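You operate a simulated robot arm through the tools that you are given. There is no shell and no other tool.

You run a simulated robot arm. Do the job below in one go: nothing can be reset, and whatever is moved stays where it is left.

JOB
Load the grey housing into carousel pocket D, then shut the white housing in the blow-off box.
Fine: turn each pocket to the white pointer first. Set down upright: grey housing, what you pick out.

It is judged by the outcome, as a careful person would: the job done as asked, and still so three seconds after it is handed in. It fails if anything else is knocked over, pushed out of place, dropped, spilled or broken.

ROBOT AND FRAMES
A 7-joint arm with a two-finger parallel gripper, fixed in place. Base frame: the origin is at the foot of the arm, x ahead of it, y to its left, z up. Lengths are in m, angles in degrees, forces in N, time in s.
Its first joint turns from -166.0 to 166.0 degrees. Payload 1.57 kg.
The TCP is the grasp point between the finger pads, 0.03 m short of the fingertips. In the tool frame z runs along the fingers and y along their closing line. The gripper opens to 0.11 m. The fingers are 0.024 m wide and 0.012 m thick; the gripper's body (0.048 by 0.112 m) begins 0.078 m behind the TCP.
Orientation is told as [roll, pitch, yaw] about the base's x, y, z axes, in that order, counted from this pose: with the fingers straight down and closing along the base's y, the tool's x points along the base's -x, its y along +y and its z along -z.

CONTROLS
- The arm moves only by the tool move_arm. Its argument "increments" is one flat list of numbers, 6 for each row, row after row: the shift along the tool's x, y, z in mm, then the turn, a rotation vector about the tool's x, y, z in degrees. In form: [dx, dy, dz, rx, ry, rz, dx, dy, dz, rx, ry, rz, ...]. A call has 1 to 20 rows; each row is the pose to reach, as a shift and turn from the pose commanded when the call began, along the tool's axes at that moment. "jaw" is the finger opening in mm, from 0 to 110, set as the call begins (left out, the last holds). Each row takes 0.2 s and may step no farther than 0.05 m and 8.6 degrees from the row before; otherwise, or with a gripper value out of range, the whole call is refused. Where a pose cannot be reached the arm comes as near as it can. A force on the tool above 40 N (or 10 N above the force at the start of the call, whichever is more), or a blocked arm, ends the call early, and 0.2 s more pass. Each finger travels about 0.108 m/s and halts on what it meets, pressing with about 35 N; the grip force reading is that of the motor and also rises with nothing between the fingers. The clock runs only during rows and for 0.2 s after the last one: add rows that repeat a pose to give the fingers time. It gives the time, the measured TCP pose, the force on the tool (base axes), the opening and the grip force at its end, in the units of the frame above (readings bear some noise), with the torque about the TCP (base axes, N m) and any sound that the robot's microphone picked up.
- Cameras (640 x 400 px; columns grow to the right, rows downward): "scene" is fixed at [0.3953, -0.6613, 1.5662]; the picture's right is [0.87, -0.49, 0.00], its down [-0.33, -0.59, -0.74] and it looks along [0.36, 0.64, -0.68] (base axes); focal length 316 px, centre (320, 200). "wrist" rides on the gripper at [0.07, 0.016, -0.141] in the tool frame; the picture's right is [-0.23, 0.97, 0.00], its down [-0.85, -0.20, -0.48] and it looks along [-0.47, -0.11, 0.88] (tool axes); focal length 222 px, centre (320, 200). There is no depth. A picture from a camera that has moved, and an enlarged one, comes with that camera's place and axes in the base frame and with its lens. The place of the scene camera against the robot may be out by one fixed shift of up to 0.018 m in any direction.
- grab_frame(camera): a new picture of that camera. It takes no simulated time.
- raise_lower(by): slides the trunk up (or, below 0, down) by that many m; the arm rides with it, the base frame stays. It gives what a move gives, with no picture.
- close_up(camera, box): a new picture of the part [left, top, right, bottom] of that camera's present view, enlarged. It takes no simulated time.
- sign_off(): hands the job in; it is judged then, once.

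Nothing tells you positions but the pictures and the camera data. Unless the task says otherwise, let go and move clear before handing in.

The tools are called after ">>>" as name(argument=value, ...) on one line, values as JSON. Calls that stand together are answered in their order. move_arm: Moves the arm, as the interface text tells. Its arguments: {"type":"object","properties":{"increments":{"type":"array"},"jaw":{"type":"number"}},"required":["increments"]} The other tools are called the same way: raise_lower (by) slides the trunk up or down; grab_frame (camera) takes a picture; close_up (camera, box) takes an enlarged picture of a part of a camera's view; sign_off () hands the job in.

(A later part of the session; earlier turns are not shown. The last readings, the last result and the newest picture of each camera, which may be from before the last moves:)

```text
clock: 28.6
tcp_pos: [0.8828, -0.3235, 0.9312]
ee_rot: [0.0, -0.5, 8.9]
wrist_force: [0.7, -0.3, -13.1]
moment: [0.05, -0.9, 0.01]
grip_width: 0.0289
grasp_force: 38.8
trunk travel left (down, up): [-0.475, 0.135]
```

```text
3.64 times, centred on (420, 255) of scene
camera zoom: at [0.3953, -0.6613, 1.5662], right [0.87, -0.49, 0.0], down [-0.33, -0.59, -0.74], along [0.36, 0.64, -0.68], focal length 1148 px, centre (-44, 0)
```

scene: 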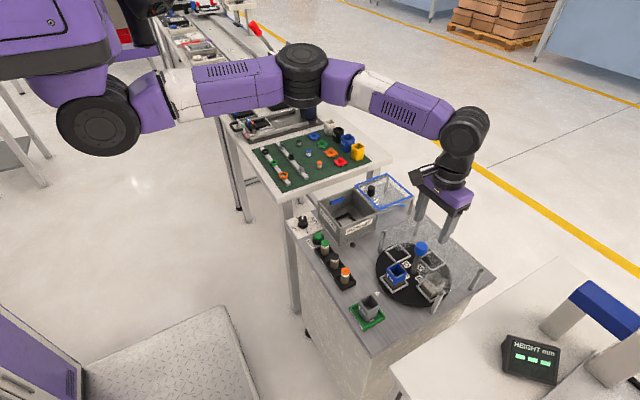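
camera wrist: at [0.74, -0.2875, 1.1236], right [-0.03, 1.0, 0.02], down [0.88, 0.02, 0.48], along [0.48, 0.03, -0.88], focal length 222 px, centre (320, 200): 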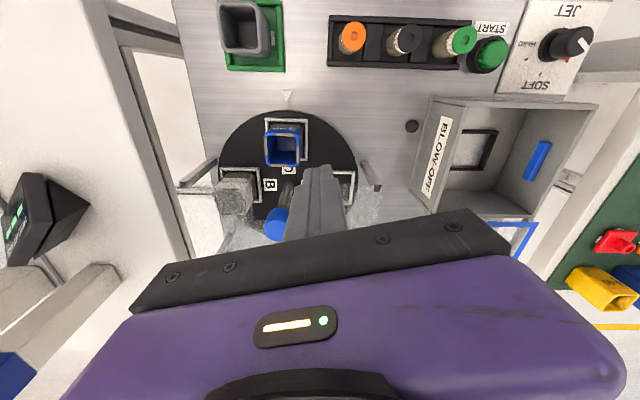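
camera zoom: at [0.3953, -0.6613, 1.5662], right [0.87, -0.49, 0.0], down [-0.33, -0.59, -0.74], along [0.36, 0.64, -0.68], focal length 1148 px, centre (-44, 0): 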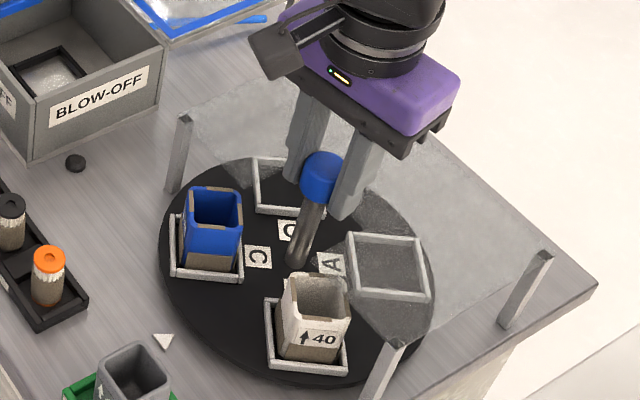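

The white housing (↑40) in B is now clearly visible. I'll continue the remaining 54° clockwise.

>>> move_arm(increments=[0, 0, 0, 0, 0, 6, 0, 0, 0, 0, 0, 12, 0, 0, 0, 0, 0, 18, 0, 0, 0, 0, 0, 24, 0, 0, 0, 0, 0, 30, 0, 0, 0, 0, 0, 36, 0, 0, 0, 0, 0, 42, 0, 0, 0, 0, 0, 48, 0, 0, 0, 0, 0, 54, 0, 0, 0, 0, 0, 54])

>>> close_up(camera="scene", box=[360, 200, 480, 310])

```text
clock: 30.8
tcp_pos: [0.8818, -0.325, 0.93]
ee_rot: [0.3, -0.4, -45.1]
wrist_force: [24.7, -15.7, -4.8]
moment: [-0.83, 0.56, 0.02]
grip_width: 0.0289
grasp_force: 38.7
trunk travel left (down, up): [-0.475, 0.135]
```

```text
3.64 times, centred on (420, 255) of scene
camera zoom: at [0.3953, -0.6613, 1.5662], right [0.87, -0.49, 0.0], down [-0.33, -0.59, -0.74], along [0.36, 0.64, -0.68], focal length 1148 px, centre (-44, 0)
```

zoom: 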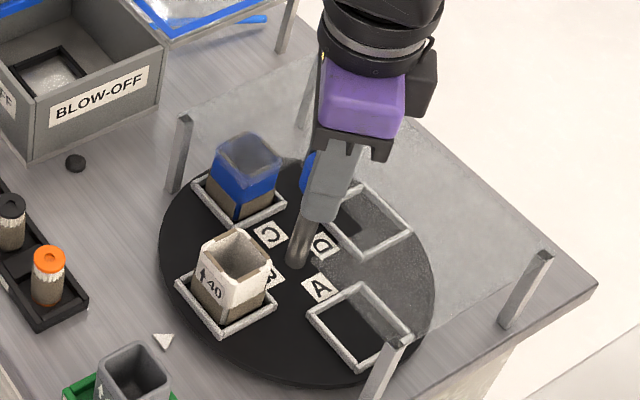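

B is at the pointer and the blue housing is under the cover. D needs two more clockwise steps, so I'll open, swing back to +45° and re-grip.

>>> move_arm(increments=[0, 0, 0, 0, 0, 0, 0, 0, 0, 0, 0, 0, 0, 0, 0, 0, 0, 0], jaw=64)

>>> close_up(camera="wrist", box=[240, 60, 400, 220])

>>> close_up(camera="scene", box=[360, 200, 480, 310])

```text
clock: 31.6
tcp_pos: [0.8798, -0.3225, 0.9297]
ee_rot: [0.3, -0.2, -45.0]
wrist_force: [-1.0, 0.4, 0.0]
moment: [-0.02, 0.01, -0.03]
grip_width: 0.0642
grasp_force: 0.1
trunk travel left (down, up): [-0.475, 0.135]
```

```text
2.50 times, centred on (320, 140) of wrist
camera zoom: at [0.8411, -0.2632, 1.0717], right [0.85, 0.53, 0.01], down [0.46, -0.75, 0.48], along [0.26, -0.4, -0.88], focal length 555 px, centre (320, 350)
```

zoom: 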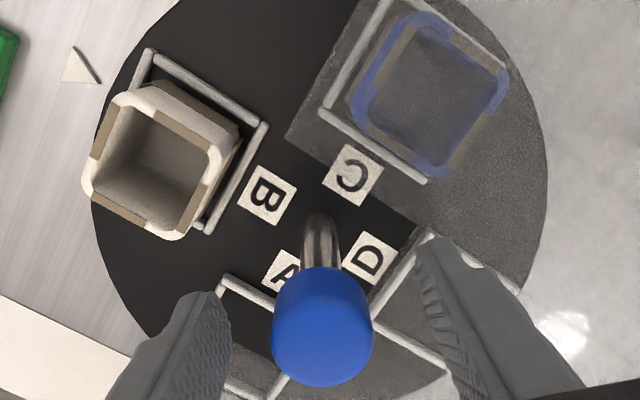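

```text
3.64 times, centred on (420, 255) of scene
camera zoom: at [0.3953, -0.6613, 1.5662], right [0.87, -0.49, 0.0], down [-0.33, -0.59, -0.74], along [0.36, 0.64, -0.68], focal length 1148 px, centre (-44, 0)
```

zoom: 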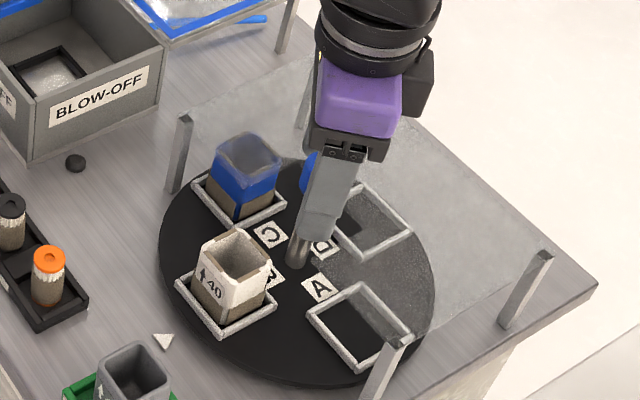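

>>> move_arm(increments=[-1, 0, 0, 0, 0, -7.5, -2, 0, 0, 0, 0, -15, -3.5, 0, 0, 0, 0, -22.5, -3.5, 0, 0, 0, 0, -30, -3.5, 0, 0, 0, 0, -37.5, -3.5, 0, 0, 0, 0, -45, -3.5, 0, 0, 0, 0, -52.5, -3.5, 0, 0, 0, 0, -60, -3.5, 0, 0, 0, 0, -67.5, -3.5, 0, 0, 0, 0, -75, -3.5, 0, 0, 0, 0, -82.5, -3.5, 0, 0, 0, 0, -90, -3.5, 0, 0, 0, 0, -90], jaw=64)

>>> move_arm(increments=[0, 0, 0, 0, 0, 0, 0, 0, 0, 0, 0, 0, 0, 0, 0, 0, 0, 0], jaw=10)

```text
clock: 34.4
tcp_pos: [0.8834, -0.3265, 0.9304]
ee_rot: [-0.2, -0.5, 45.0]
wrist_force: [-0.4, 0.7, -0.5]
moment: [-0.02, 0.02, -0.01]
grip_width: 0.0643
grasp_force: 0.1
trunk travel left (down, up): [-0.475, 0.135]
```

```text
clock: 35.2
tcp_pos: [0.8814, -0.3243, 0.9306]
ee_rot: [0.0, -0.3, 45.0]
wrist_force: [-17.4, 13.7, 3.8]
moment: [0.41, 0.23, 0.0]
grip_width: 0.0287
grasp_force: 38.7
trunk travel left (down, up): [-0.475, 0.135]
```

The side load points about 2 mm off, so I'll correct that while turning the next 90° clockwise.

>>> move_arm(increments=[0, 1, 0, 0, 0, 3, 0, 2, 0, 0, 0, 9, 0, 2, 0, 0, 0, 15, 0, 2, 0, 0, 0, 21, 0, 2, 0, 0, 0, 27, 0, 2, 0, 0, 0, 33, 0, 2, 0, 0, 0, 39, 0, 2, 0, 0, 0, 45, 0, 2, 0, 0, 0, 51, 0, 2, 0, 0, 0, 57, 0, 2, 0, 0, 0, 63, 0, 2, 0, 0, 0, 69, 0, 2, 0, 0, 0, 75, 0, 2, 0, 0, 0, 81, 0, 2, 0, 0, 0, 86, 0, 2, 0, 0, 0, 90, 0, 2, 0, 0, 0, 90])

>>> close_up(camera="scene", box=[360, 200, 480, 310])

```text
clock: 38.8
tcp_pos: [0.8819, -0.3252, 0.931]
ee_rot: [0.4, -0.1, -45.1]
wrist_force: [4.7, 3.8, 5.3]
moment: [-1.41, 0.14, -0.04]
grip_width: 0.0291
grasp_force: 38.5
trunk travel left (down, up): [-0.475, 0.135]
```

```text
3.64 times, centred on (420, 255) of scene
camera zoom: at [0.3953, -0.6613, 1.5662], right [0.87, -0.49, 0.0], down [-0.33, -0.59, -0.74], along [0.36, 0.64, -0.68], focal length 1148 px, centre (-44, 0)
```

zoom: 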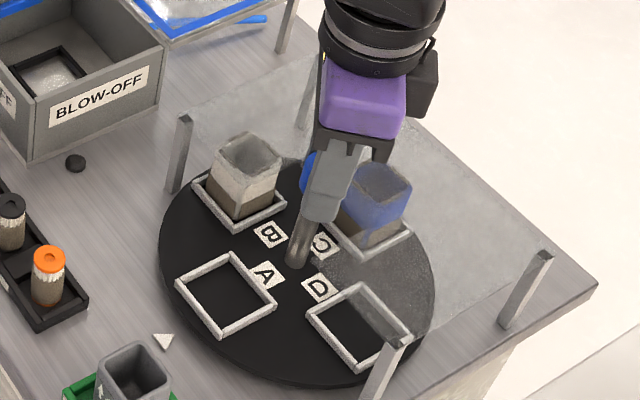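

A is at the pointer. One more clockwise step brings D round, so I'll repeat the release, swing back and grip.

>>> move_arm(increments=[0, 0, 0, 0, 0, 0, 0, 0, 0, 0, 0, 0, 0, 0, 0, 0, 0, 0], jaw=64)

>>> move_arm(increments=[0, 0, 0, 0, 0, -7.5, 0, 0, 0, 0, 0, -15, 0, 0, 0, 0, 0, -22.5, 0, 0, 0, 0, 0, -30, 0, 0, 0, 0, 0, -37.5, 0, 0, 0, 0, 0, -45, 0, 0, 0, 0, 0, -52.5, 0, 0, 0, 0, 0, -60, 0, 0, 0, 0, 0, -67.5, 0, 0, 0, 0, 0, -75, 0, 0, 0, 0, 0, -82.5, 0, 0, 0, 0, 0, -90, 0, 0, 0, 0, 0, -90], jaw=64)

>>> move_arm(increments=[0, 0, 0, 0, 0, 0, 0, 0, 0, 0, 0, 0, 0, 0, 0, 0, 0, 0], jaw=10)

```text
clock: 39.6
tcp_pos: [0.8822, -0.3251, 0.9302]
ee_rot: [0.3, -0.3, -45.0]
wrist_force: [-0.2, -0.5, -0.1]
moment: [-0.01, -0.02, 0.02]
grip_width: 0.0638
grasp_force: 0.1
trunk travel left (down, up): [-0.475, 0.135]
```

```text
clock: 42.4
tcp_pos: [0.8815, -0.3245, 0.9307]
ee_rot: [-0.2, -0.4, 45.1]
wrist_force: [0.8, 0.4, -0.2]
moment: [-0.04, -0.01, 0.01]
grip_width: 0.0638
grasp_force: 0.2
trunk travel left (down, up): [-0.475, 0.135]
```

```text
clock: 43.2
tcp_pos: [0.881, -0.3249, 0.9306]
ee_rot: [-0.1, -0.3, 45.0]
wrist_force: [-1.4, 1.7, 1.3]
moment: [0.68, 0.69, 0.03]
grip_width: 0.0289
grasp_force: 39.0
trunk travel left (down, up): [-0.475, 0.135]
```

The grip is now well centred, with low side load. I'll turn the third 90° to bring D to the pointer.

>>> move_arm(increments=[0, 0, 0, 0, 0, 3, 0, 0, 0, 0, 0, 9, 0, 0, 0, 0, 0, 15, 0, 0, 0, 0, 0, 21, 0, 0, 0, 0, 0, 27, 0, 0, 0, 0, 0, 33, 0, 0, 0, 0, 0, 39, 0, 0, 0, 0, 0, 45, 0, 0, 0, 0, 0, 51, 0, 0, 0, 0, 0, 57, 0, 0, 0, 0, 0, 63, 0, 0, 0, 0, 0, 69, 0, 0, 0, 0, 0, 75, 0, 0, 0, 0, 0, 81, 0, 0, 0, 0, 0, 86, 0, 0, 0, 0, 0, 90, 0, 0, 0, 0, 0, 90])

>>> move_arm(increments=[0, 0, 0, 0, 0, 0, 0, 0, 0, 0, 0, 0, 0, 0, 0, 0, 0, 0], jaw=64)

>>> close_up(camera="scene", box=[360, 200, 480, 310])

>>> close_up(camera="wrist", box=[100, 20, 420, 220])

```text
clock: 46.8
tcp_pos: [0.8814, -0.325, 0.9324]
ee_rot: [0.4, -0.1, -45.0]
wrist_force: [-5.6, 5.5, 14.2]
moment: [-1.09, 0.54, 0.0]
grip_width: 0.0289
grasp_force: 38.9
trunk travel left (down, up): [-0.475, 0.135]
```

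```text
clock: 47.6
tcp_pos: [0.8821, -0.3253, 0.9293]
ee_rot: [0.4, -0.2, -44.9]
wrist_force: [-0.5, 0.4, -0.9]
moment: [-0.01, -0.01, -0.02]
grip_width: 0.064
grasp_force: 0.0
trunk travel left (down, up): [-0.475, 0.135]
```

```text
3.64 times, centred on (420, 255) of scene
camera zoom: at [0.3953, -0.6613, 1.5662], right [0.87, -0.49, 0.0], down [-0.33, -0.59, -0.74], along [0.36, 0.64, -0.68], focal length 1148 px, centre (-44, 0)
```

zoom: 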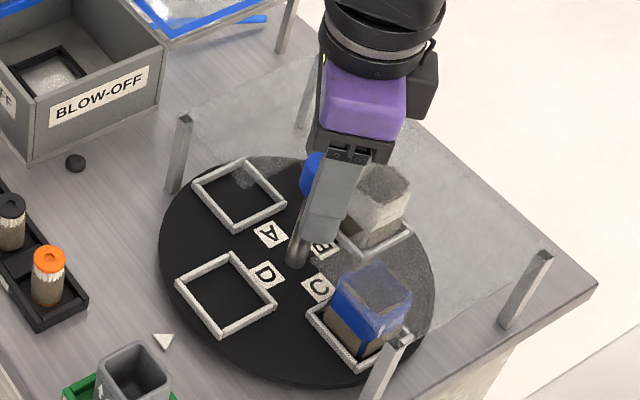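

```text
2.00 times, centred on (260, 120) of wrist
camera zoom: at [0.8428, -0.2654, 1.0707], right [0.85, 0.53, 0.01], down [0.46, -0.75, 0.48], along [0.26, -0.4, -0.88], focal length 444 px, centre (440, 360)
```

zoom: 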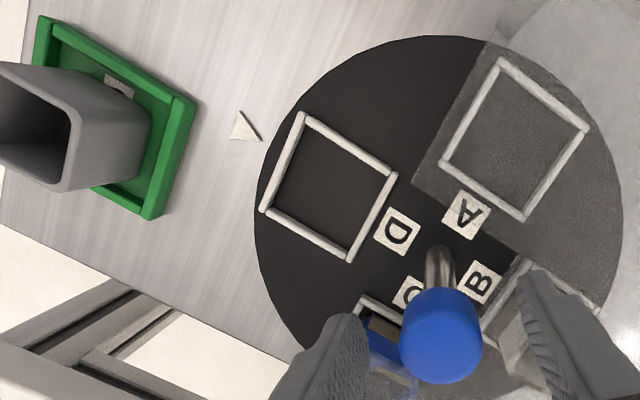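

D is empty and at the pointer. I'll lift off, square up to yaw 0 and move over the grey housing on the green tray for a close look.

>>> move_arm(increments=[0, 0, -40, 0, 0, 0, 0, 0, -80, 0, 0, 0, 0, 0, -120, 0, 0, 0, 18.5, -24.4, -120, 0, 0, -7.5, 37, -48.8, -120, 0, 0, -15, 55.5, -73.2, -120, 0, 0, -22.5, 74, -97.6, -120, 0, 0, -30, 92.5, -122, -120, 0, 0, -37.5, 111, -146.4, -120, 0, 0, -45, 111, -146.4, -120, 0, 0, -45], jaw=90)

>>> grab_frame(camera="wrist")

>>> close_up(camera="wrist", box=[240, 60, 400, 220])

```text
clock: 49.8
tcp_pos: [0.6957, -0.3505, 1.0491]
ee_rot: [0.0, -0.3, 0.1]
wrist_force: [-0.5, -0.1, 1.1]
moment: [-0.01, -0.02, -0.01]
grip_width: 0.0902
grasp_force: 0.1
trunk travel left (down, up): [-0.475, 0.135]
```

```text
taken
camera wrist: at [0.6241, -0.3344, 1.1893], right [0.23, 0.97, 0.0], down [0.85, -0.2, 0.48], along [0.47, -0.11, -0.88], focal length 222 px, centre (320, 200)
```

wrist: 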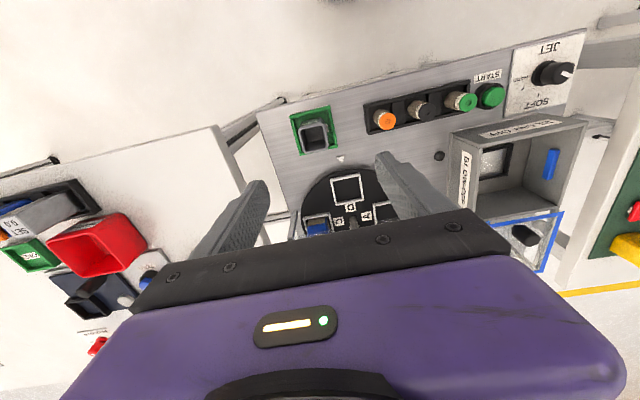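

```text
2.50 times, centred on (320, 140) of wrist
camera zoom: at [0.6241, -0.3344, 1.1893], right [0.23, 0.97, 0.0], down [0.85, -0.2, 0.48], along [0.47, -0.11, -0.88], focal length 555 px, centre (320, 350)
```

zoom: 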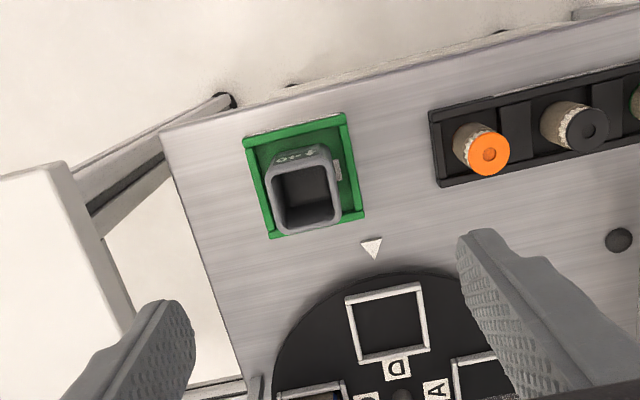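

>>> close_up(camera="wrist", box=[280, 95, 360, 165])

>>> close_up(camera="wrist", box=[290, 150, 410, 240])

```text
5.71 times, centred on (320, 130) of wrist
camera zoom: at [0.6241, -0.3344, 1.1893], right [0.23, 0.97, 0.0], down [0.85, -0.2, 0.48], along [0.47, -0.11, -0.88], focal length 1269 px, centre (320, 600)
```

zoom: 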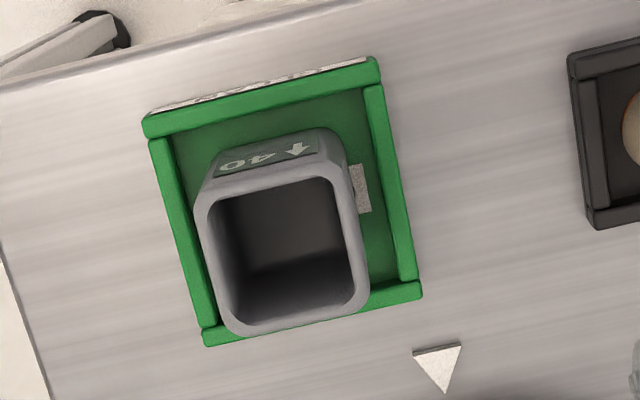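

```text
4.44 times, centred on (350, 195) of wrist
camera zoom: at [0.6241, -0.3344, 1.1893], right [0.23, 0.97, 0.0], down [0.85, -0.2, 0.48], along [0.47, -0.11, -0.88], focal length 987 px, centre (187, 222)
```

zoom: 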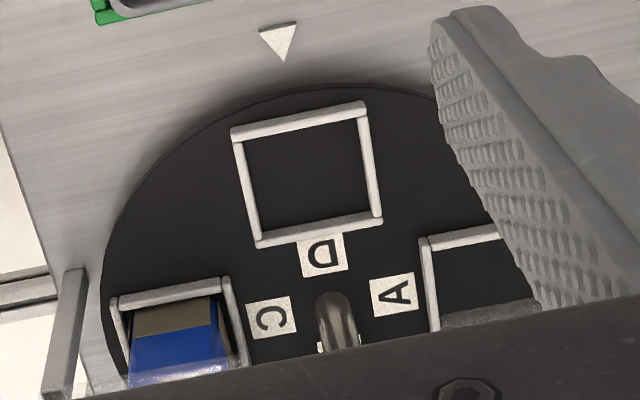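

The grey housing stands upright at about (0.699, -0.361), top z ≈ 0.866, square to the base axes. I'll come down around it with the fingers on its ±y faces, above the tray rim.

>>> move_arm(increments=[-3.3, -10.5, 40, 0, 0.3, 0, -3.3, -10.5, 80, 0, 0.3, 0, -3.3, -10.5, 120, 0, 0.3, 0, -3.3, -10.5, 155, 0, 0.3, 0, -3.3, -10.5, 175, 0, 0.3, 0, -3.3, -10.5, 175, 0, 0.3, 0], jaw=80)

>>> grab_frame(camera="wrist")

>>> close_up(camera="scene", box=[330, 250, 430, 340])

```text
clock: 51.2
tcp_pos: [0.7047, -0.3616, 0.8756]
ee_rot: [0.0, -0.1, 0.0]
wrist_force: [-0.2, 0.3, 0.6]
moment: [-0.02, -0.01, 0.0]
grip_width: 0.0802
grasp_force: 0.1
trunk travel left (down, up): [-0.475, 0.135]
```

```text
taken
camera wrist: at [0.6344, -0.3463, 1.0169], right [0.23, 0.97, 0.0], down [0.85, -0.2, 0.48], along [0.47, -0.11, -0.88], focal length 222 px, centre (320, 200)
```

wrist: 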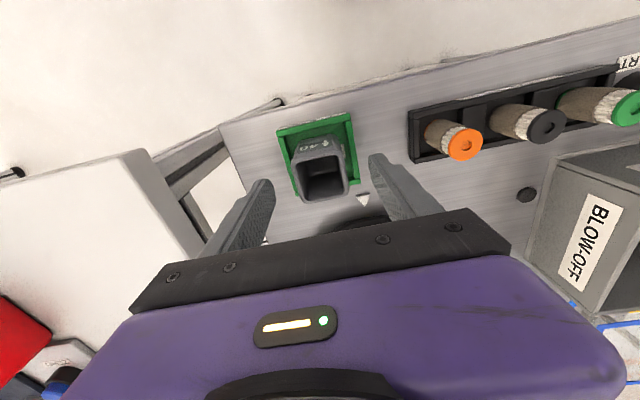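

```text
4.44 times, centred on (380, 295) of scene
camera zoom: at [0.3953, -0.6613, 1.5662], right [0.87, -0.49, 0.0], down [-0.33, -0.59, -0.74], along [0.36, 0.64, -0.68], focal length 1404 px, centre (53, -222)
```

zoom: 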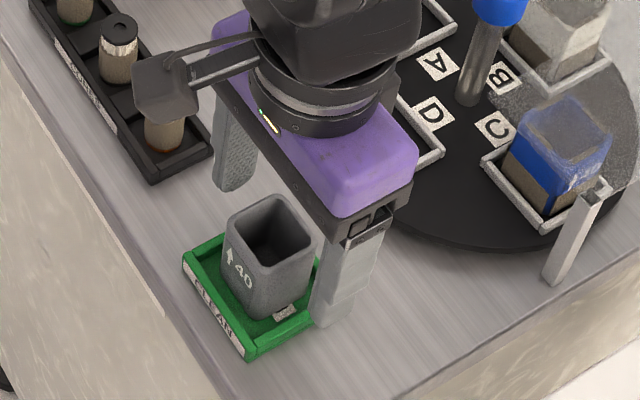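

>>> close_up(camera="wrist", box=[250, 100, 410, 220])

```text
3.33 times, centred on (330, 160) of wrist
camera zoom: at [0.6344, -0.3463, 1.0169], right [0.23, 0.97, 0.0], down [0.85, -0.2, 0.48], along [0.47, -0.11, -0.88], focal length 740 px, centre (287, 333)
```

zoom: 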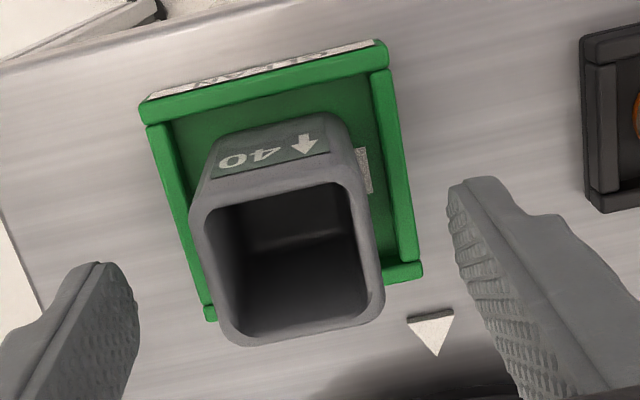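

The housing is centred between the fingers in y and about 5 mm back in x. I'll correct that, come down to grasp height and close.

>>> move_arm(increments=[5, 0, 4, 0, 0, 0, 5, 0, 9, 0, 0, 0, 5, 0, 13, 0, 0, 0, 5, 0, 13, 0, 0, 0], jaw=80)

>>> move_arm(increments=[0, 0, 0, 0, 0, 0, 0, 0, 0, 0, 0, 0, 0, 0, 0, 0, 0, 0], jaw=30)

>>> close_up(camera="wrist", box=[250, 100, 410, 220])

>>> close_up(camera="scene", box=[330, 250, 430, 340])

```text
clock: 52.2
tcp_pos: [0.6984, -0.3602, 0.862]
ee_rot: [0.1, -0.2, 0.0]
wrist_force: [0.7, -0.6, 0.7]
moment: [0.01, 0.0, 0.04]
grip_width: 0.0801
grasp_force: 0.1
trunk travel left (down, up): [-0.475, 0.135]
```

```text
clock: 53.0
tcp_pos: [0.6998, -0.3608, 0.863]
ee_rot: [0.1, -0.1, 0.0]
wrist_force: [-0.2, -0.6, 0.6]
moment: [0.0, -0.02, 0.02]
grip_width: 0.0385
grasp_force: 34.8
trunk travel left (down, up): [-0.475, 0.135]
```

```text
3.33 times, centred on (330, 160) of wrist
camera zoom: at [0.6285, -0.3455, 1.0036], right [0.23, 0.97, 0.0], down [0.85, -0.2, 0.48], along [0.47, -0.11, -0.88], focal length 740 px, centre (287, 333)
```

zoom: 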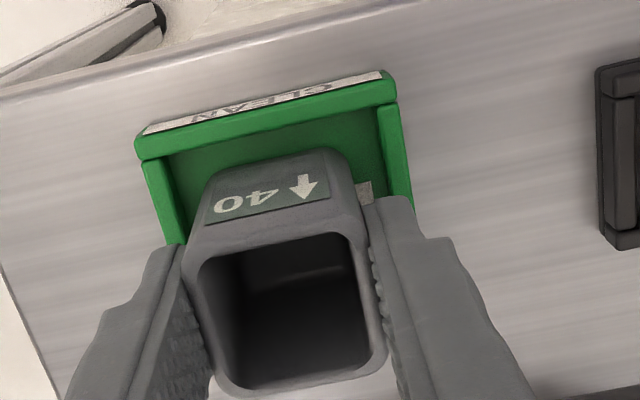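

```text
4.44 times, centred on (380, 295) of scene
camera zoom: at [0.3953, -0.6613, 1.5662], right [0.87, -0.49, 0.0], down [-0.33, -0.59, -0.74], along [0.36, 0.64, -0.68], focal length 1404 px, centre (53, -222)
```

zoom: 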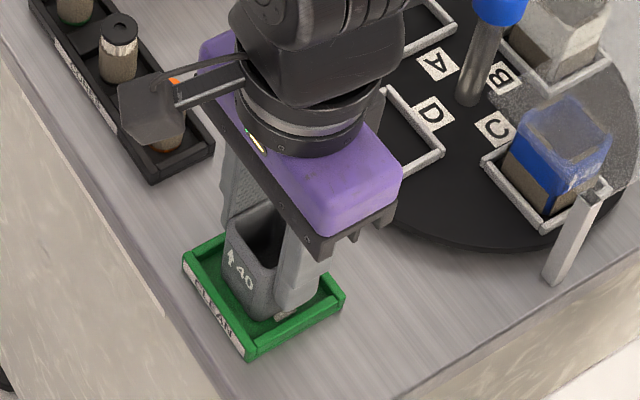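

The grey housing is held squarely at 38.5 mm. I'll lift it straight up and check the grip.

>>> move_arm(increments=[0, 0, -15, 0, 0, 0, 0, 0, -35, 0, 0, 0, 0, 0, -60, 0, 0, 0, 0, 0, -70, 0, 0, 0, 0, 0, -70, 0, 0, 0])

>>> close_up(camera="scene", box=[330, 220, 450, 330])

```text
clock: 54.2
tcp_pos: [0.6979, -0.3599, 0.9314]
ee_rot: [0.1, -0.1, 0.1]
wrist_force: [0.4, -0.5, -0.9]
moment: [-0.02, -0.04, -0.01]
grip_width: 0.0388
grasp_force: 34.3
trunk travel left (down, up): [-0.475, 0.135]
```

```text
3.64 times, centred on (390, 275) of scene
camera zoom: at [0.3953, -0.6613, 1.5662], right [0.87, -0.49, 0.0], down [-0.33, -0.59, -0.74], along [0.36, 0.64, -0.68], focal length 1148 px, centre (66, -73)
```

zoom: 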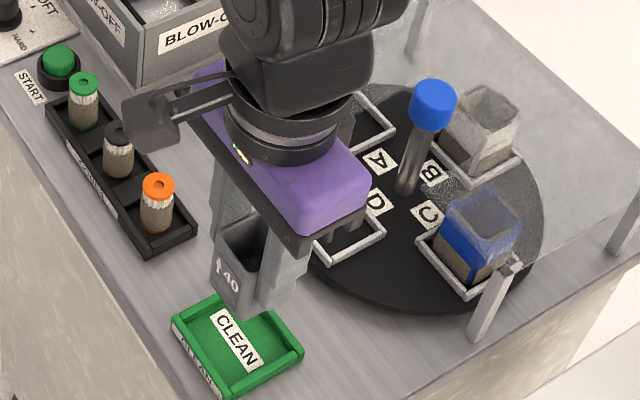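

It's lifted cleanly and upright. I'll carry it over pocket D at about (0.8125, -0.3255).

>>> move_arm(increments=[-30, 9, 0, 0, 0, 0, -60, 18, 0, 0, 0, 0, -90, 27, 0, 0, 0, 0, -114, 34.8, 0, 0, 0, 0, -114, 34.8, 0, 0, 0, 0, -114, 34.8, 0, 0, 0, 0])

>>> grab_frame(camera="wrist")

>>> close_up(camera="wrist", box=[240, 100, 400, 220])

>>> close_up(camera="scene", box=[360, 220, 450, 310])

```text
clock: 55.6
tcp_pos: [0.8133, -0.3255, 0.9326]
ee_rot: [0.1, -0.2, 0.0]
wrist_force: [1.1, 0.3, -0.9]
moment: [-0.06, 0.01, 0.0]
grip_width: 0.0386
grasp_force: 35.3
trunk travel left (down, up): [-0.475, 0.135]
```

```text
taken
camera wrist: at [0.7429, -0.3104, 1.0743], right [0.23, 0.97, 0.0], down [0.85, -0.2, 0.48], along [0.47, -0.11, -0.88], focal length 222 px, centre (320, 200)
```

wrist: 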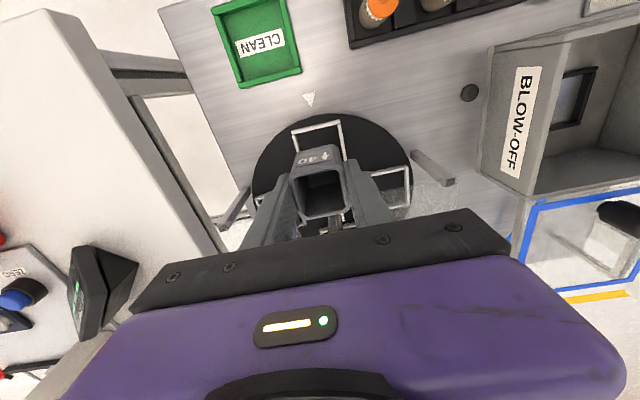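

```text
3.33 times, centred on (320, 160) of wrist
camera zoom: at [0.7429, -0.3104, 1.0743], right [0.23, 0.97, 0.0], down [0.85, -0.2, 0.48], along [0.47, -0.11, -0.88], focal length 740 px, centre (320, 333)
```

zoom: 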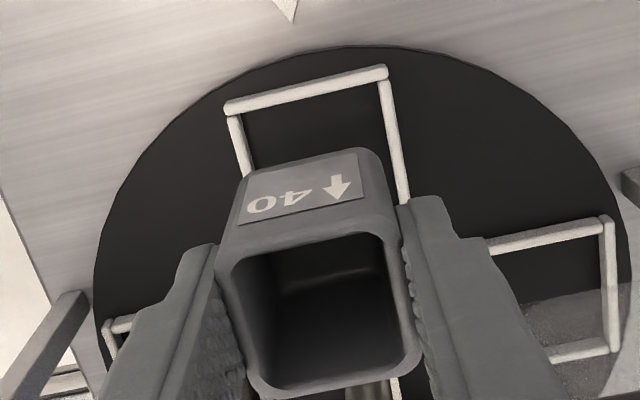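

```text
4.44 times, centred on (405, 265) of scene
camera zoom: at [0.3953, -0.6613, 1.5662], right [0.87, -0.49, 0.0], down [-0.33, -0.59, -0.74], along [0.36, 0.64, -0.68], focal length 1404 px, centre (-58, -89)
```

zoom: 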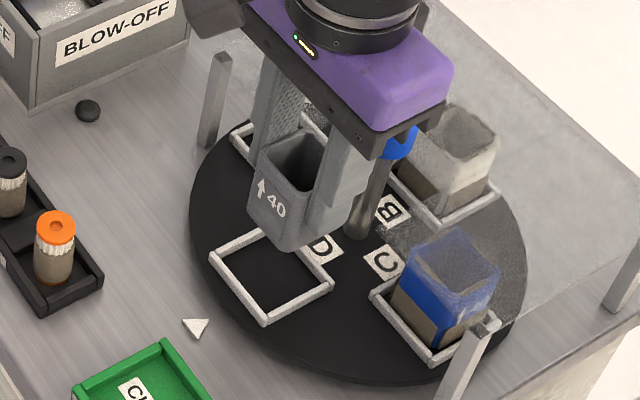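

The pocket centre measures (0.8127, -0.3255), which matches the TCP. I'll lower it to just above the disc.

>>> move_arm(increments=[0, 0, 15, 0, 0, 0, 0, 0, 30, 0, 0, 0, 0, 0, 42, 0, 0, 0, 0, 0, 50, 0, 0, 0, 0, 0, 54, 0, 0, 0, 0, 0, 54, 0, 0, 0])

>>> close_up(camera="wrist", box=[240, 100, 400, 220])

>>> close_up(camera="scene", box=[360, 220, 450, 310])

```text
clock: 57.0
tcp_pos: [0.8122, -0.3256, 0.8763]
ee_rot: [0.2, -0.1, 0.0]
wrist_force: [0.2, -1.1, 0.2]
moment: [0.02, -0.01, 0.03]
grip_width: 0.0387
grasp_force: 34.9
trunk travel left (down, up): [-0.475, 0.135]
```

```text
3.33 times, centred on (320, 160) of wrist
camera zoom: at [0.742, -0.3099, 1.018], right [0.23, 0.97, 0.0], down [0.85, -0.2, 0.48], along [0.47, -0.11, -0.88], focal length 740 px, centre (320, 333)
```

zoom: 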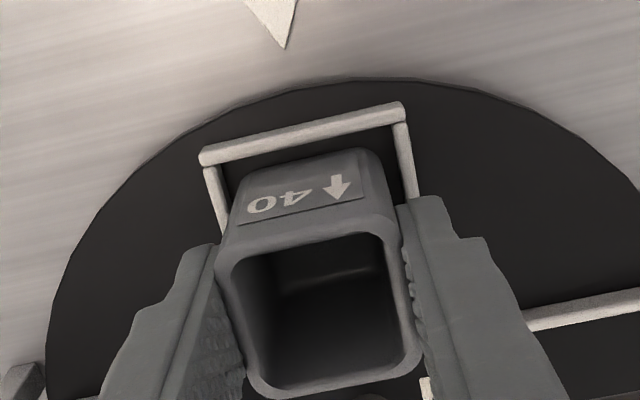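

```text
4.44 times, centred on (405, 265) of scene
camera zoom: at [0.3953, -0.6613, 1.5662], right [0.87, -0.49, 0.0], down [-0.33, -0.59, -0.74], along [0.36, 0.64, -0.68], focal length 1404 px, centre (-58, -89)
```

zoom: 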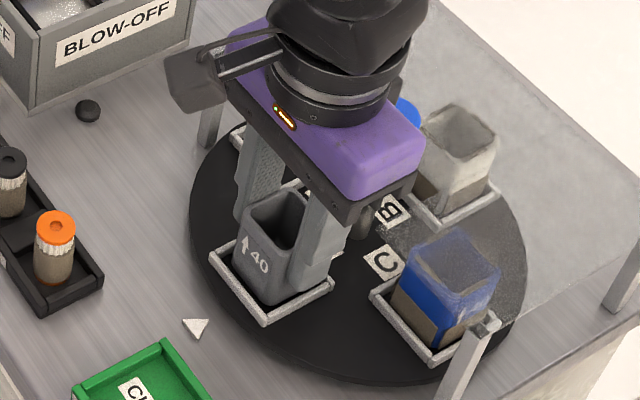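

It's inside the frame. I'll lower in small steps until it touches down.

>>> move_arm(increments=[0, 0, 2, 0, 0, 0, 0, 0, 2, 0, 0, 0])

>>> move_arm(increments=[0, 0, 1.5, 0, 0, 0, 0, 0, 1.5, 0, 0, 0])

>>> move_arm(increments=[0, 0, 1.5, 0, 0, 0, 0, 0, 1.5, 0, 0, 0])

```text
clock: 57.6
tcp_pos: [0.8121, -0.3266, 0.8743]
ee_rot: [0.1, 0.0, 0.0]
wrist_force: [1.1, -0.5, -0.3]
moment: [-0.03, 0.04, -0.02]
grip_width: 0.0384
grasp_force: 35.3
trunk travel left (down, up): [-0.475, 0.135]
```

```text
clock: 58.2
tcp_pos: [0.8127, -0.327, 0.8743]
ee_rot: [0.1, -0.1, 0.1]
wrist_force: [0.3, 0.4, 11.0]
moment: [-0.03, 0.07, 0.0]
grip_width: 0.0387
grasp_force: 34.8
trunk travel left (down, up): [-0.475, 0.135]
```

```text
clock: 58.8
tcp_pos: [0.8129, -0.3255, 0.8742]
ee_rot: [-0.1, -0.3, 0.0]
wrist_force: [1.2, -1.6, 25.2]
moment: [-0.09, 0.08, -0.07]
grip_width: 0.0389
grasp_force: 35.0
trunk travel left (down, up): [-0.475, 0.135]
```

Contact at TCP z 0.874. I'll ease off the pressure and check that it sits inside the frame before letting go.

>>> move_arm(increments=[0, 0, -2, 0, 0, 0, 0, 0, -2, 0, 0, 0])

>>> close_up(camera="scene", box=[370, 245, 430, 300])

>>> close_up(camera="wrist", box=[260, 110, 380, 200])

```text
clock: 59.4
tcp_pos: [0.8126, -0.3253, 0.8739]
ee_rot: [0.2, -0.2, 0.0]
wrist_force: [4.8, 0.7, 14.9]
moment: [-0.12, -0.23, 0.02]
grip_width: 0.0391
grasp_force: 35.0
trunk travel left (down, up): [-0.475, 0.135]
```

```text
7.27 times, centred on (400, 272) of scene
camera zoom: at [0.3953, -0.6613, 1.5662], right [0.87, -0.49, 0.0], down [-0.33, -0.59, -0.74], along [0.36, 0.64, -0.68], focal length 2297 px, centre (-262, -327)
```

zoom: 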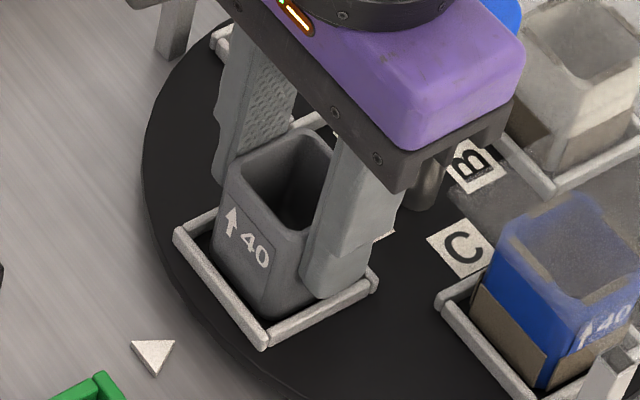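

```text
4.44 times, centred on (320, 155) of wrist
camera zoom: at [0.7418, -0.3095, 1.0153], right [0.23, 0.97, 0.0], down [0.85, -0.2, 0.48], along [0.47, -0.11, -0.88], focal length 987 px, centre (320, 400)
```

zoom: 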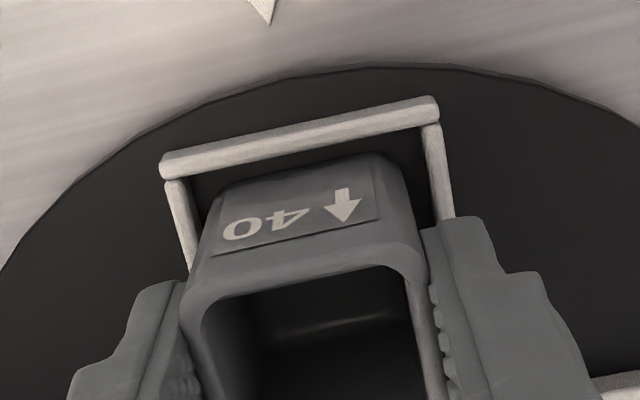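

The housing stands inside the frame on the disc. I'll relax one more millimetre, open, then rise straight up.

>>> move_arm(increments=[0, 0, -1, 0, 0, 0, 0, 0, -1, 0, 0, 0])

>>> move_arm(increments=[0, 0, 0, 0, 0, 0, 0, 0, 0, 0, 0, 0, 0, 0, 0, 0, 0, 0], jaw=70)

>>> move_arm(increments=[0, 0, -15, 0, 0, 0, 0, 0, -45, 0, 0, 0, 0, 0, -85, 0, 0, 0, 0, 0, -125, 0, 0, 0, 0, 0, -150, 0, 0, 0], jaw=70)

>>> close_up(camera="scene", box=[360, 220, 450, 310])

>>> close_up(camera="wrist", box=[220, 60, 420, 220])

```text
clock: 60.0
tcp_pos: [0.8117, -0.3244, 0.874]
ee_rot: [0.2, 0.0, 0.0]
wrist_force: [0.4, -0.6, -0.4]
moment: [-0.03, 0.01, 0.02]
grip_width: 0.0389
grasp_force: 34.4
trunk travel left (down, up): [-0.475, 0.135]
```

```text
clock: 60.8
tcp_pos: [0.8121, -0.3238, 0.8754]
ee_rot: [0.2, -0.2, 0.1]
wrist_force: [-0.7, 0.0, 0.4]
moment: [-0.03, -0.01, -0.02]
grip_width: 0.07
grasp_force: 0.0
trunk travel left (down, up): [-0.475, 0.135]
```

```text
clock: 62.0
tcp_pos: [0.8117, -0.3245, 1.0226]
ee_rot: [0.2, 0.0, -0.1]
wrist_force: [-0.7, 0.8, 0.3]
moment: [0.04, 0.0, -0.01]
grip_width: 0.0701
grasp_force: 0.0
trunk travel left (down, up): [-0.475, 0.135]
```

```text
4.44 times, centred on (405, 265) of scene
camera zoom: at [0.3953, -0.6613, 1.5662], right [0.87, -0.49, 0.0], down [-0.33, -0.59, -0.74], along [0.36, 0.64, -0.68], focal length 1404 px, centre (-58, -89)
```

zoom: 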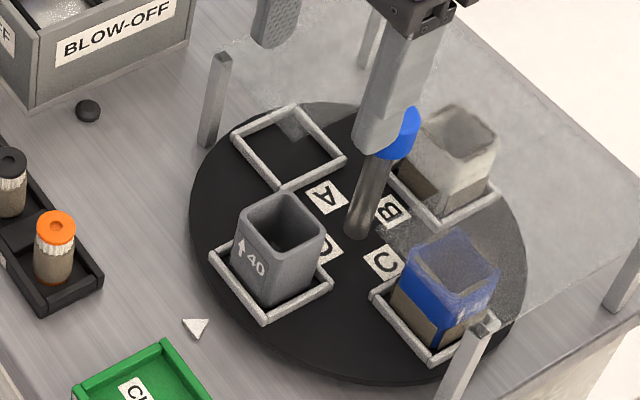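

```text
2.50 times, centred on (320, 140) of wrist
camera zoom: at [0.7416, -0.3085, 1.1648], right [0.23, 0.97, 0.0], down [0.85, -0.2, 0.48], along [0.47, -0.11, -0.88], focal length 555 px, centre (320, 350)
```

zoom: 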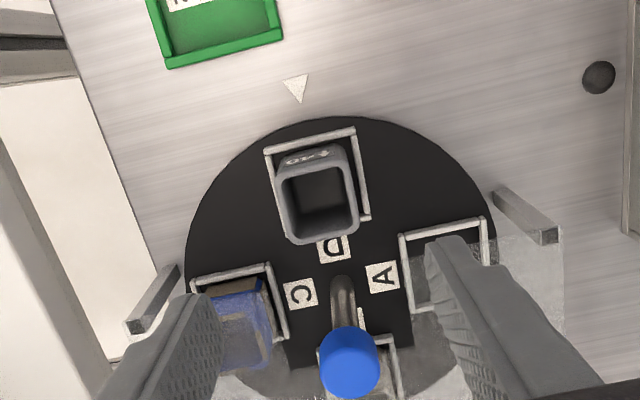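

The grey housing stands upright in pocket D. Next I'll turn two more clockwise steps to bring B to the pointer, starting by going back above the knob at yaw +45°.

>>> move_arm(increments=[-12, 0, 0, 0, 0, -7.5, -24, 0, 0, 0, 0, -15, -36, 0, 0, 0, 0, -22.5, -48, 0, 0, 0, 0, -30, -60, 0, 0, 0, 0, -37.5, -69.8, -0.5, 0, 0, 0, -45, -69.8, -0.5, 0, 0, 0, -45, -69.8, -0.5, 0, 0, 0, -45], jaw=64)

```text
clock: 63.8
tcp_pos: [0.8843, -0.3265, 1.0256]
ee_rot: [0.0, -0.1, 45.1]
wrist_force: [0.3, -0.8, -0.2]
moment: [0.0, -0.02, -0.01]
grip_width: 0.0637
grasp_force: 0.0
trunk travel left (down, up): [-0.475, 0.135]
```

>>> move_arm(increments=[0.5, 2.6, 35, 0, 0, 0, 0.5, 2.6, 70, 0, 0, 0, 0.5, 2.6, 88, 0, 0, 0, 0.5, 2.6, 94.5, 0, 0, 0, 0.5, 2.6, 94.5, 0, 0, 0], jaw=64)

>>> move_arm(increments=[0, 0, 0, 0, 0, 0, 0, 0, 0, 0, 0, 0, 0, 0, 0, 0, 0, 0], jaw=10)

```text
clock: 65.0
tcp_pos: [0.8804, -0.3237, 0.9312]
ee_rot: [0.0, -0.1, 45.0]
wrist_force: [0.5, 0.1, 0.5]
moment: [0.02, -0.03, -0.01]
grip_width: 0.0639
grasp_force: 0.1
trunk travel left (down, up): [-0.475, 0.135]
```

```text
clock: 65.8
tcp_pos: [0.8817, -0.3244, 0.9298]
ee_rot: [-0.1, -0.1, 45.1]
wrist_force: [18.0, -14.1, -5.2]
moment: [0.22, 0.24, -0.02]
grip_width: 0.0289
grasp_force: 39.0
trunk travel left (down, up): [-0.475, 0.135]
```

>>> move_arm(increments=[0, -0.8, 0, 0, 0, 3, 0, -1.5, 0, 0, 0, 9, 0, -1.5, 0, 0, 0, 15, 0, -1.5, 0, 0, 0, 21, 0, -1.5, 0, 0, 0, 27, 0, -1.5, 0, 0, 0, 33, 0, -1.5, 0, 0, 0, 39, 0, -1.5, 0, 0, 0, 45, 0, -1.5, 0, 0, 0, 51, 0, -1.5, 0, 0, 0, 57, 0, -1.5, 0, 0, 0, 63, 0, -1.5, 0, 0, 0, 69, 0, -1.5, 0, 0, 0, 75, 0, -1.5, 0, 0, 0, 81, 0, -1.5, 0, 0, 0, 86, 0, -1.5, 0, 0, 0, 90, 0, -1.5, 0, 0, 0, 90])

>>> close_up(camera="scene", box=[360, 200, 480, 310])

```text
clock: 69.4
tcp_pos: [0.8821, -0.3239, 0.9303]
ee_rot: [0.2, 0.2, -45.0]
wrist_force: [-6.9, 24.9, -8.4]
moment: [-0.92, 0.27, 0.01]
grip_width: 0.0291
grasp_force: 38.8
trunk travel left (down, up): [-0.475, 0.135]
```

```text
3.64 times, centred on (420, 255) of scene
camera zoom: at [0.3953, -0.6613, 1.5662], right [0.87, -0.49, 0.0], down [-0.33, -0.59, -0.74], along [0.36, 0.64, -0.68], focal length 1148 px, centre (-44, 0)
```

zoom: 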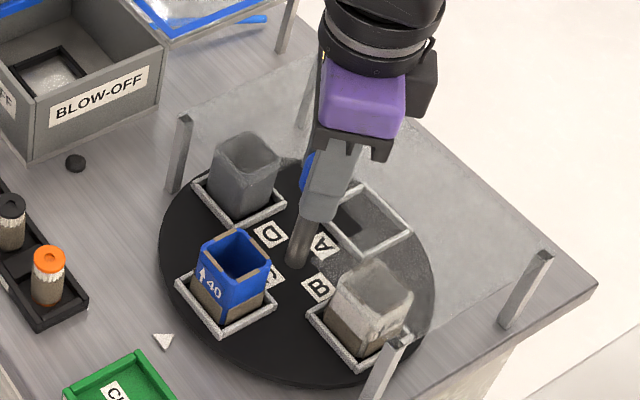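

C is back at the pointer, with grey in D under the cover. One more step brings B round.

>>> move_arm(increments=[0, 0, 0, 0, 0, 0, 0, 0, 0, 0, 0, 0, 0, 0, 0, 0, 0, 0], jaw=64)

>>> move_arm(increments=[0, 0, 0, 0, 0, -7.5, 0, 0, 0, 0, 0, -15, 0, 0, 0, 0, 0, -22.5, 0, 0, 0, 0, 0, -30, 0, 0, 0, 0, 0, -37.5, 0, 0, 0, 0, 0, -45, 0, 0, 0, 0, 0, -52.5, 0, 0, 0, 0, 0, -60, 0, 0, 0, 0, 0, -67.5, 0, 0, 0, 0, 0, -75, 0, 0, 0, 0, 0, -82.5, 0, 0, 0, 0, 0, -90, 0, 0, 0, 0, 0, -90], jaw=64)

>>> move_arm(increments=[0, 0, 0, 0, 0, 0, 0, 0, 0, 0, 0, 0, 0, 0, 0, 0, 0, 0], jaw=10)

```text
clock: 70.2
tcp_pos: [0.8807, -0.3262, 0.9323]
ee_rot: [0.1, 0.1, -45.1]
wrist_force: [-0.2, 0.1, 0.5]
moment: [0.01, -0.05, -0.01]
grip_width: 0.0638
grasp_force: 0.0
trunk travel left (down, up): [-0.475, 0.135]
```

```text
clock: 73.0
tcp_pos: [0.8793, -0.3271, 0.9297]
ee_rot: [0.1, -0.1, 45.1]
wrist_force: [-0.4, -0.3, 0.0]
moment: [0.01, 0.01, 0.01]
grip_width: 0.0639
grasp_force: 0.0
trunk travel left (down, up): [-0.475, 0.135]
```

```text
clock: 73.8
tcp_pos: [0.8813, -0.3262, 0.9309]
ee_rot: [0.1, -0.1, 45.0]
wrist_force: [0.3, -0.2, 0.1]
moment: [0.06, -0.11, -0.03]
grip_width: 0.0288
grasp_force: 39.0
trunk travel left (down, up): [-0.475, 0.135]
```

>>> move_arm(increments=[0, 0.1, 0, 0, 0, 3, 0, 0.4, 0, 0, 0, 9, 0, 0.7, 0, 0, 0, 15, -0.1, 1, 0, 0, 0, 21, -0.2, 1.2, 0, 0, 0, 27, -0.3, 1.4, 0, 0, 0, 33, -0.5, 1.6, 0, 0, 0, 39, -0.6, 1.8, 0, 0, 0, 45, -0.8, 2, 0, 0, 0, 51, -1, 2.1, 0, 0, 0, 57, -1.2, 2.3, 0, 0, 0, 63, -1.5, 2.4, 0, 0, 0, 69, -1.7, 2.6, 0, 0, 0, 75, -1.9, 2.7, 0, 0, 0, 81, -2.1, 2.8, 0, 0, 0, 86, -2.3, 2.8, 0, 0, 0, 90, -2.3, 2.8, 0, 0, 0, 90])

>>> move_arm(increments=[0, 0, 0, 0, 0, 0, 0, 0, 0, 0, 0, 0, 0, 0, 0, 0, 0, 0], jaw=64)

>>> close_up(camera="scene", box=[360, 200, 480, 310])

>>> close_up(camera="wrist", box=[100, 20, 420, 220])

```text
clock: 77.4
tcp_pos: [0.8812, -0.3236, 0.9308]
ee_rot: [0.2, 0.1, -45.1]
wrist_force: [-5.8, -12.7, 6.8]
moment: [-0.36, 0.23, -0.06]
grip_width: 0.0293
grasp_force: 38.7
trunk travel left (down, up): [-0.475, 0.135]
```

```text
clock: 78.2
tcp_pos: [0.8822, -0.3215, 0.93]
ee_rot: [0.2, 0.0, -45.1]
wrist_force: [0.4, -0.1, -0.2]
moment: [-0.03, -0.03, -0.02]
grip_width: 0.064
grasp_force: 0.0
trunk travel left (down, up): [-0.475, 0.135]
```

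```text
3.64 times, centred on (420, 255) of scene
camera zoom: at [0.3953, -0.6613, 1.5662], right [0.87, -0.49, 0.0], down [-0.33, -0.59, -0.74], along [0.36, 0.64, -0.68], focal length 1148 px, centre (-44, 0)
```

zoom: 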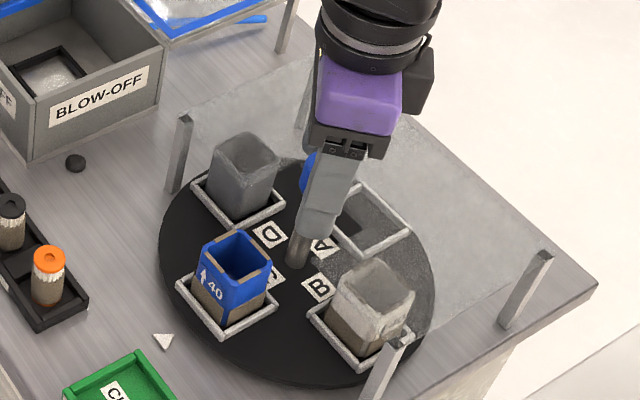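

```text
2.00 times, centred on (260, 120) of wrist
camera zoom: at [0.8428, -0.2617, 1.0721], right [0.85, 0.53, 0.0], down [0.46, -0.75, 0.48], along [0.25, -0.4, -0.88], focal length 444 px, centre (440, 360)
```

zoom: 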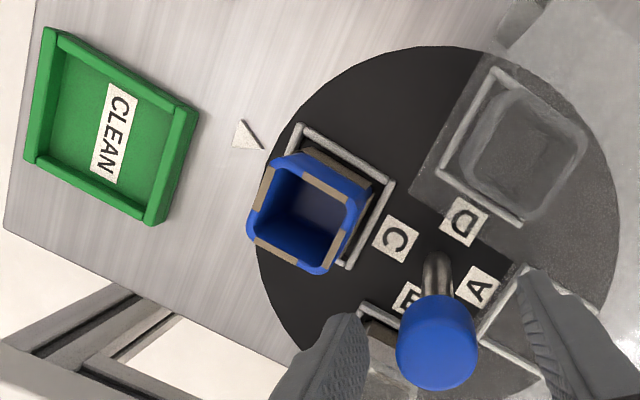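

The picture still shows C at the pointer, so that last turn slipped or didn't carry the disc. I'll swing back, re-grip better centred, and check partway through.

>>> move_arm(increments=[-1, -1.5, 0, 0, 0, -7.5, -2, -2, 0, 0, 0, -15, -2, -2, 0, 0, 0, -22.5, -2, -2, 0, 0, 0, -30, -2, -2, 0, 0, 0, -37.5, -2, -2, 0, 0, 0, -45, -2, -2, 0, 0, 0, -52.5, -2, -2, 0, 0, 0, -60, -2, -2, 0, 0, 0, -67.5, -2, -2, 0, 0, 0, -75, -2, -2, 0, 0, 0, -82.5, -2, -2, 0, 0, 0, -90, -2, -2, 0, 0, 0, -90], jaw=64)

>>> close_up(camera="scene", box=[360, 200, 480, 310])

>>> close_up(camera="wrist", box=[220, 60, 440, 220])

```text
clock: 81.0
tcp_pos: [0.8802, -0.3246, 0.9305]
ee_rot: [-0.1, 0.0, 45.0]
wrist_force: [-0.4, -0.3, 0.0]
moment: [0.02, -0.01, -0.01]
grip_width: 0.064
grasp_force: 0.1
trunk travel left (down, up): [-0.475, 0.135]
```

```text
3.64 times, centred on (420, 255) of scene
camera zoom: at [0.3953, -0.6613, 1.5662], right [0.87, -0.49, 0.0], down [-0.33, -0.59, -0.74], along [0.36, 0.64, -0.68], focal length 1148 px, centre (-44, 0)
```

zoom: 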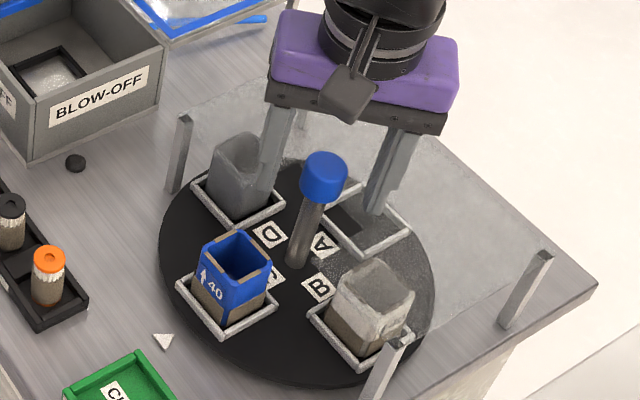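

```text
2.50 times, centred on (330, 140) of wrist
camera zoom: at [0.8197, -0.364, 1.0718], right [-0.53, 0.85, 0.0], down [0.74, 0.46, 0.48], along [0.41, 0.26, -0.88], focal length 555 px, centre (295, 350)
```

zoom: 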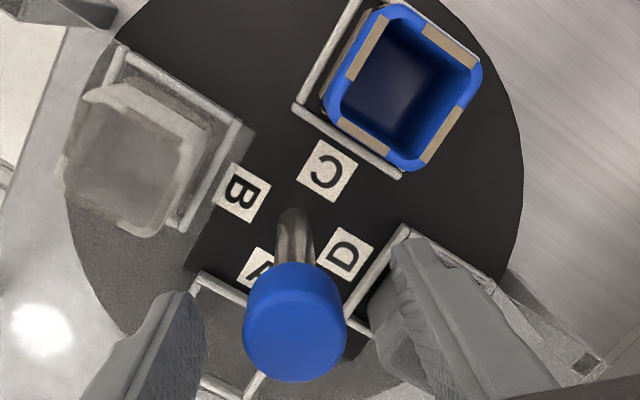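

>>> move_arm(increments=[0, 0, 0, 0, 0, 0, 0, 0, 0, 0, 0, 0, 0, 0, 0, 0, 0, 0], jaw=0)

>>> move_arm(increments=[0, 0, 0, 0, 0, 4, 0, 0, 0, 0, 0, 8, 0, 0, 0, 0, 0, 12, 0, 0, 0, 0, 0, 16, 0, 0, 0, 0, 0, 20])

>>> close_up(camera="scene", box=[360, 200, 480, 310])

```text
clock: 81.8
tcp_pos: [0.8806, -0.3253, 0.9309]
ee_rot: [0.0, -0.2, 45.0]
wrist_force: [4.0, -3.4, -0.9]
moment: [-0.02, -0.13, 0.0]
grip_width: 0.029
grasp_force: 39.0
trunk travel left (down, up): [-0.475, 0.135]
```

```text
clock: 83.0
tcp_pos: [0.8825, -0.3245, 0.9318]
ee_rot: [0.2, -0.1, 25.0]
wrist_force: [-0.5, -0.3, 2.3]
moment: [-0.36, -0.23, 0.46]
grip_width: 0.03
grasp_force: 39.1
trunk travel left (down, up): [-0.475, 0.135]
```

```text
3.64 times, centred on (420, 255) of scene
camera zoom: at [0.3953, -0.6613, 1.5662], right [0.87, -0.49, 0.0], down [-0.33, -0.59, -0.74], along [0.36, 0.64, -0.68], focal length 1148 px, centre (-44, 0)
```

zoom: 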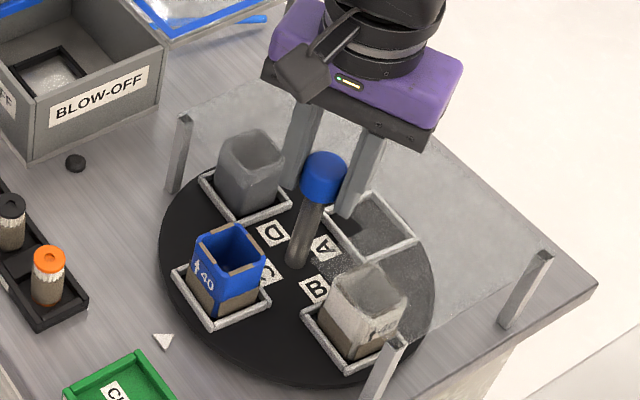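

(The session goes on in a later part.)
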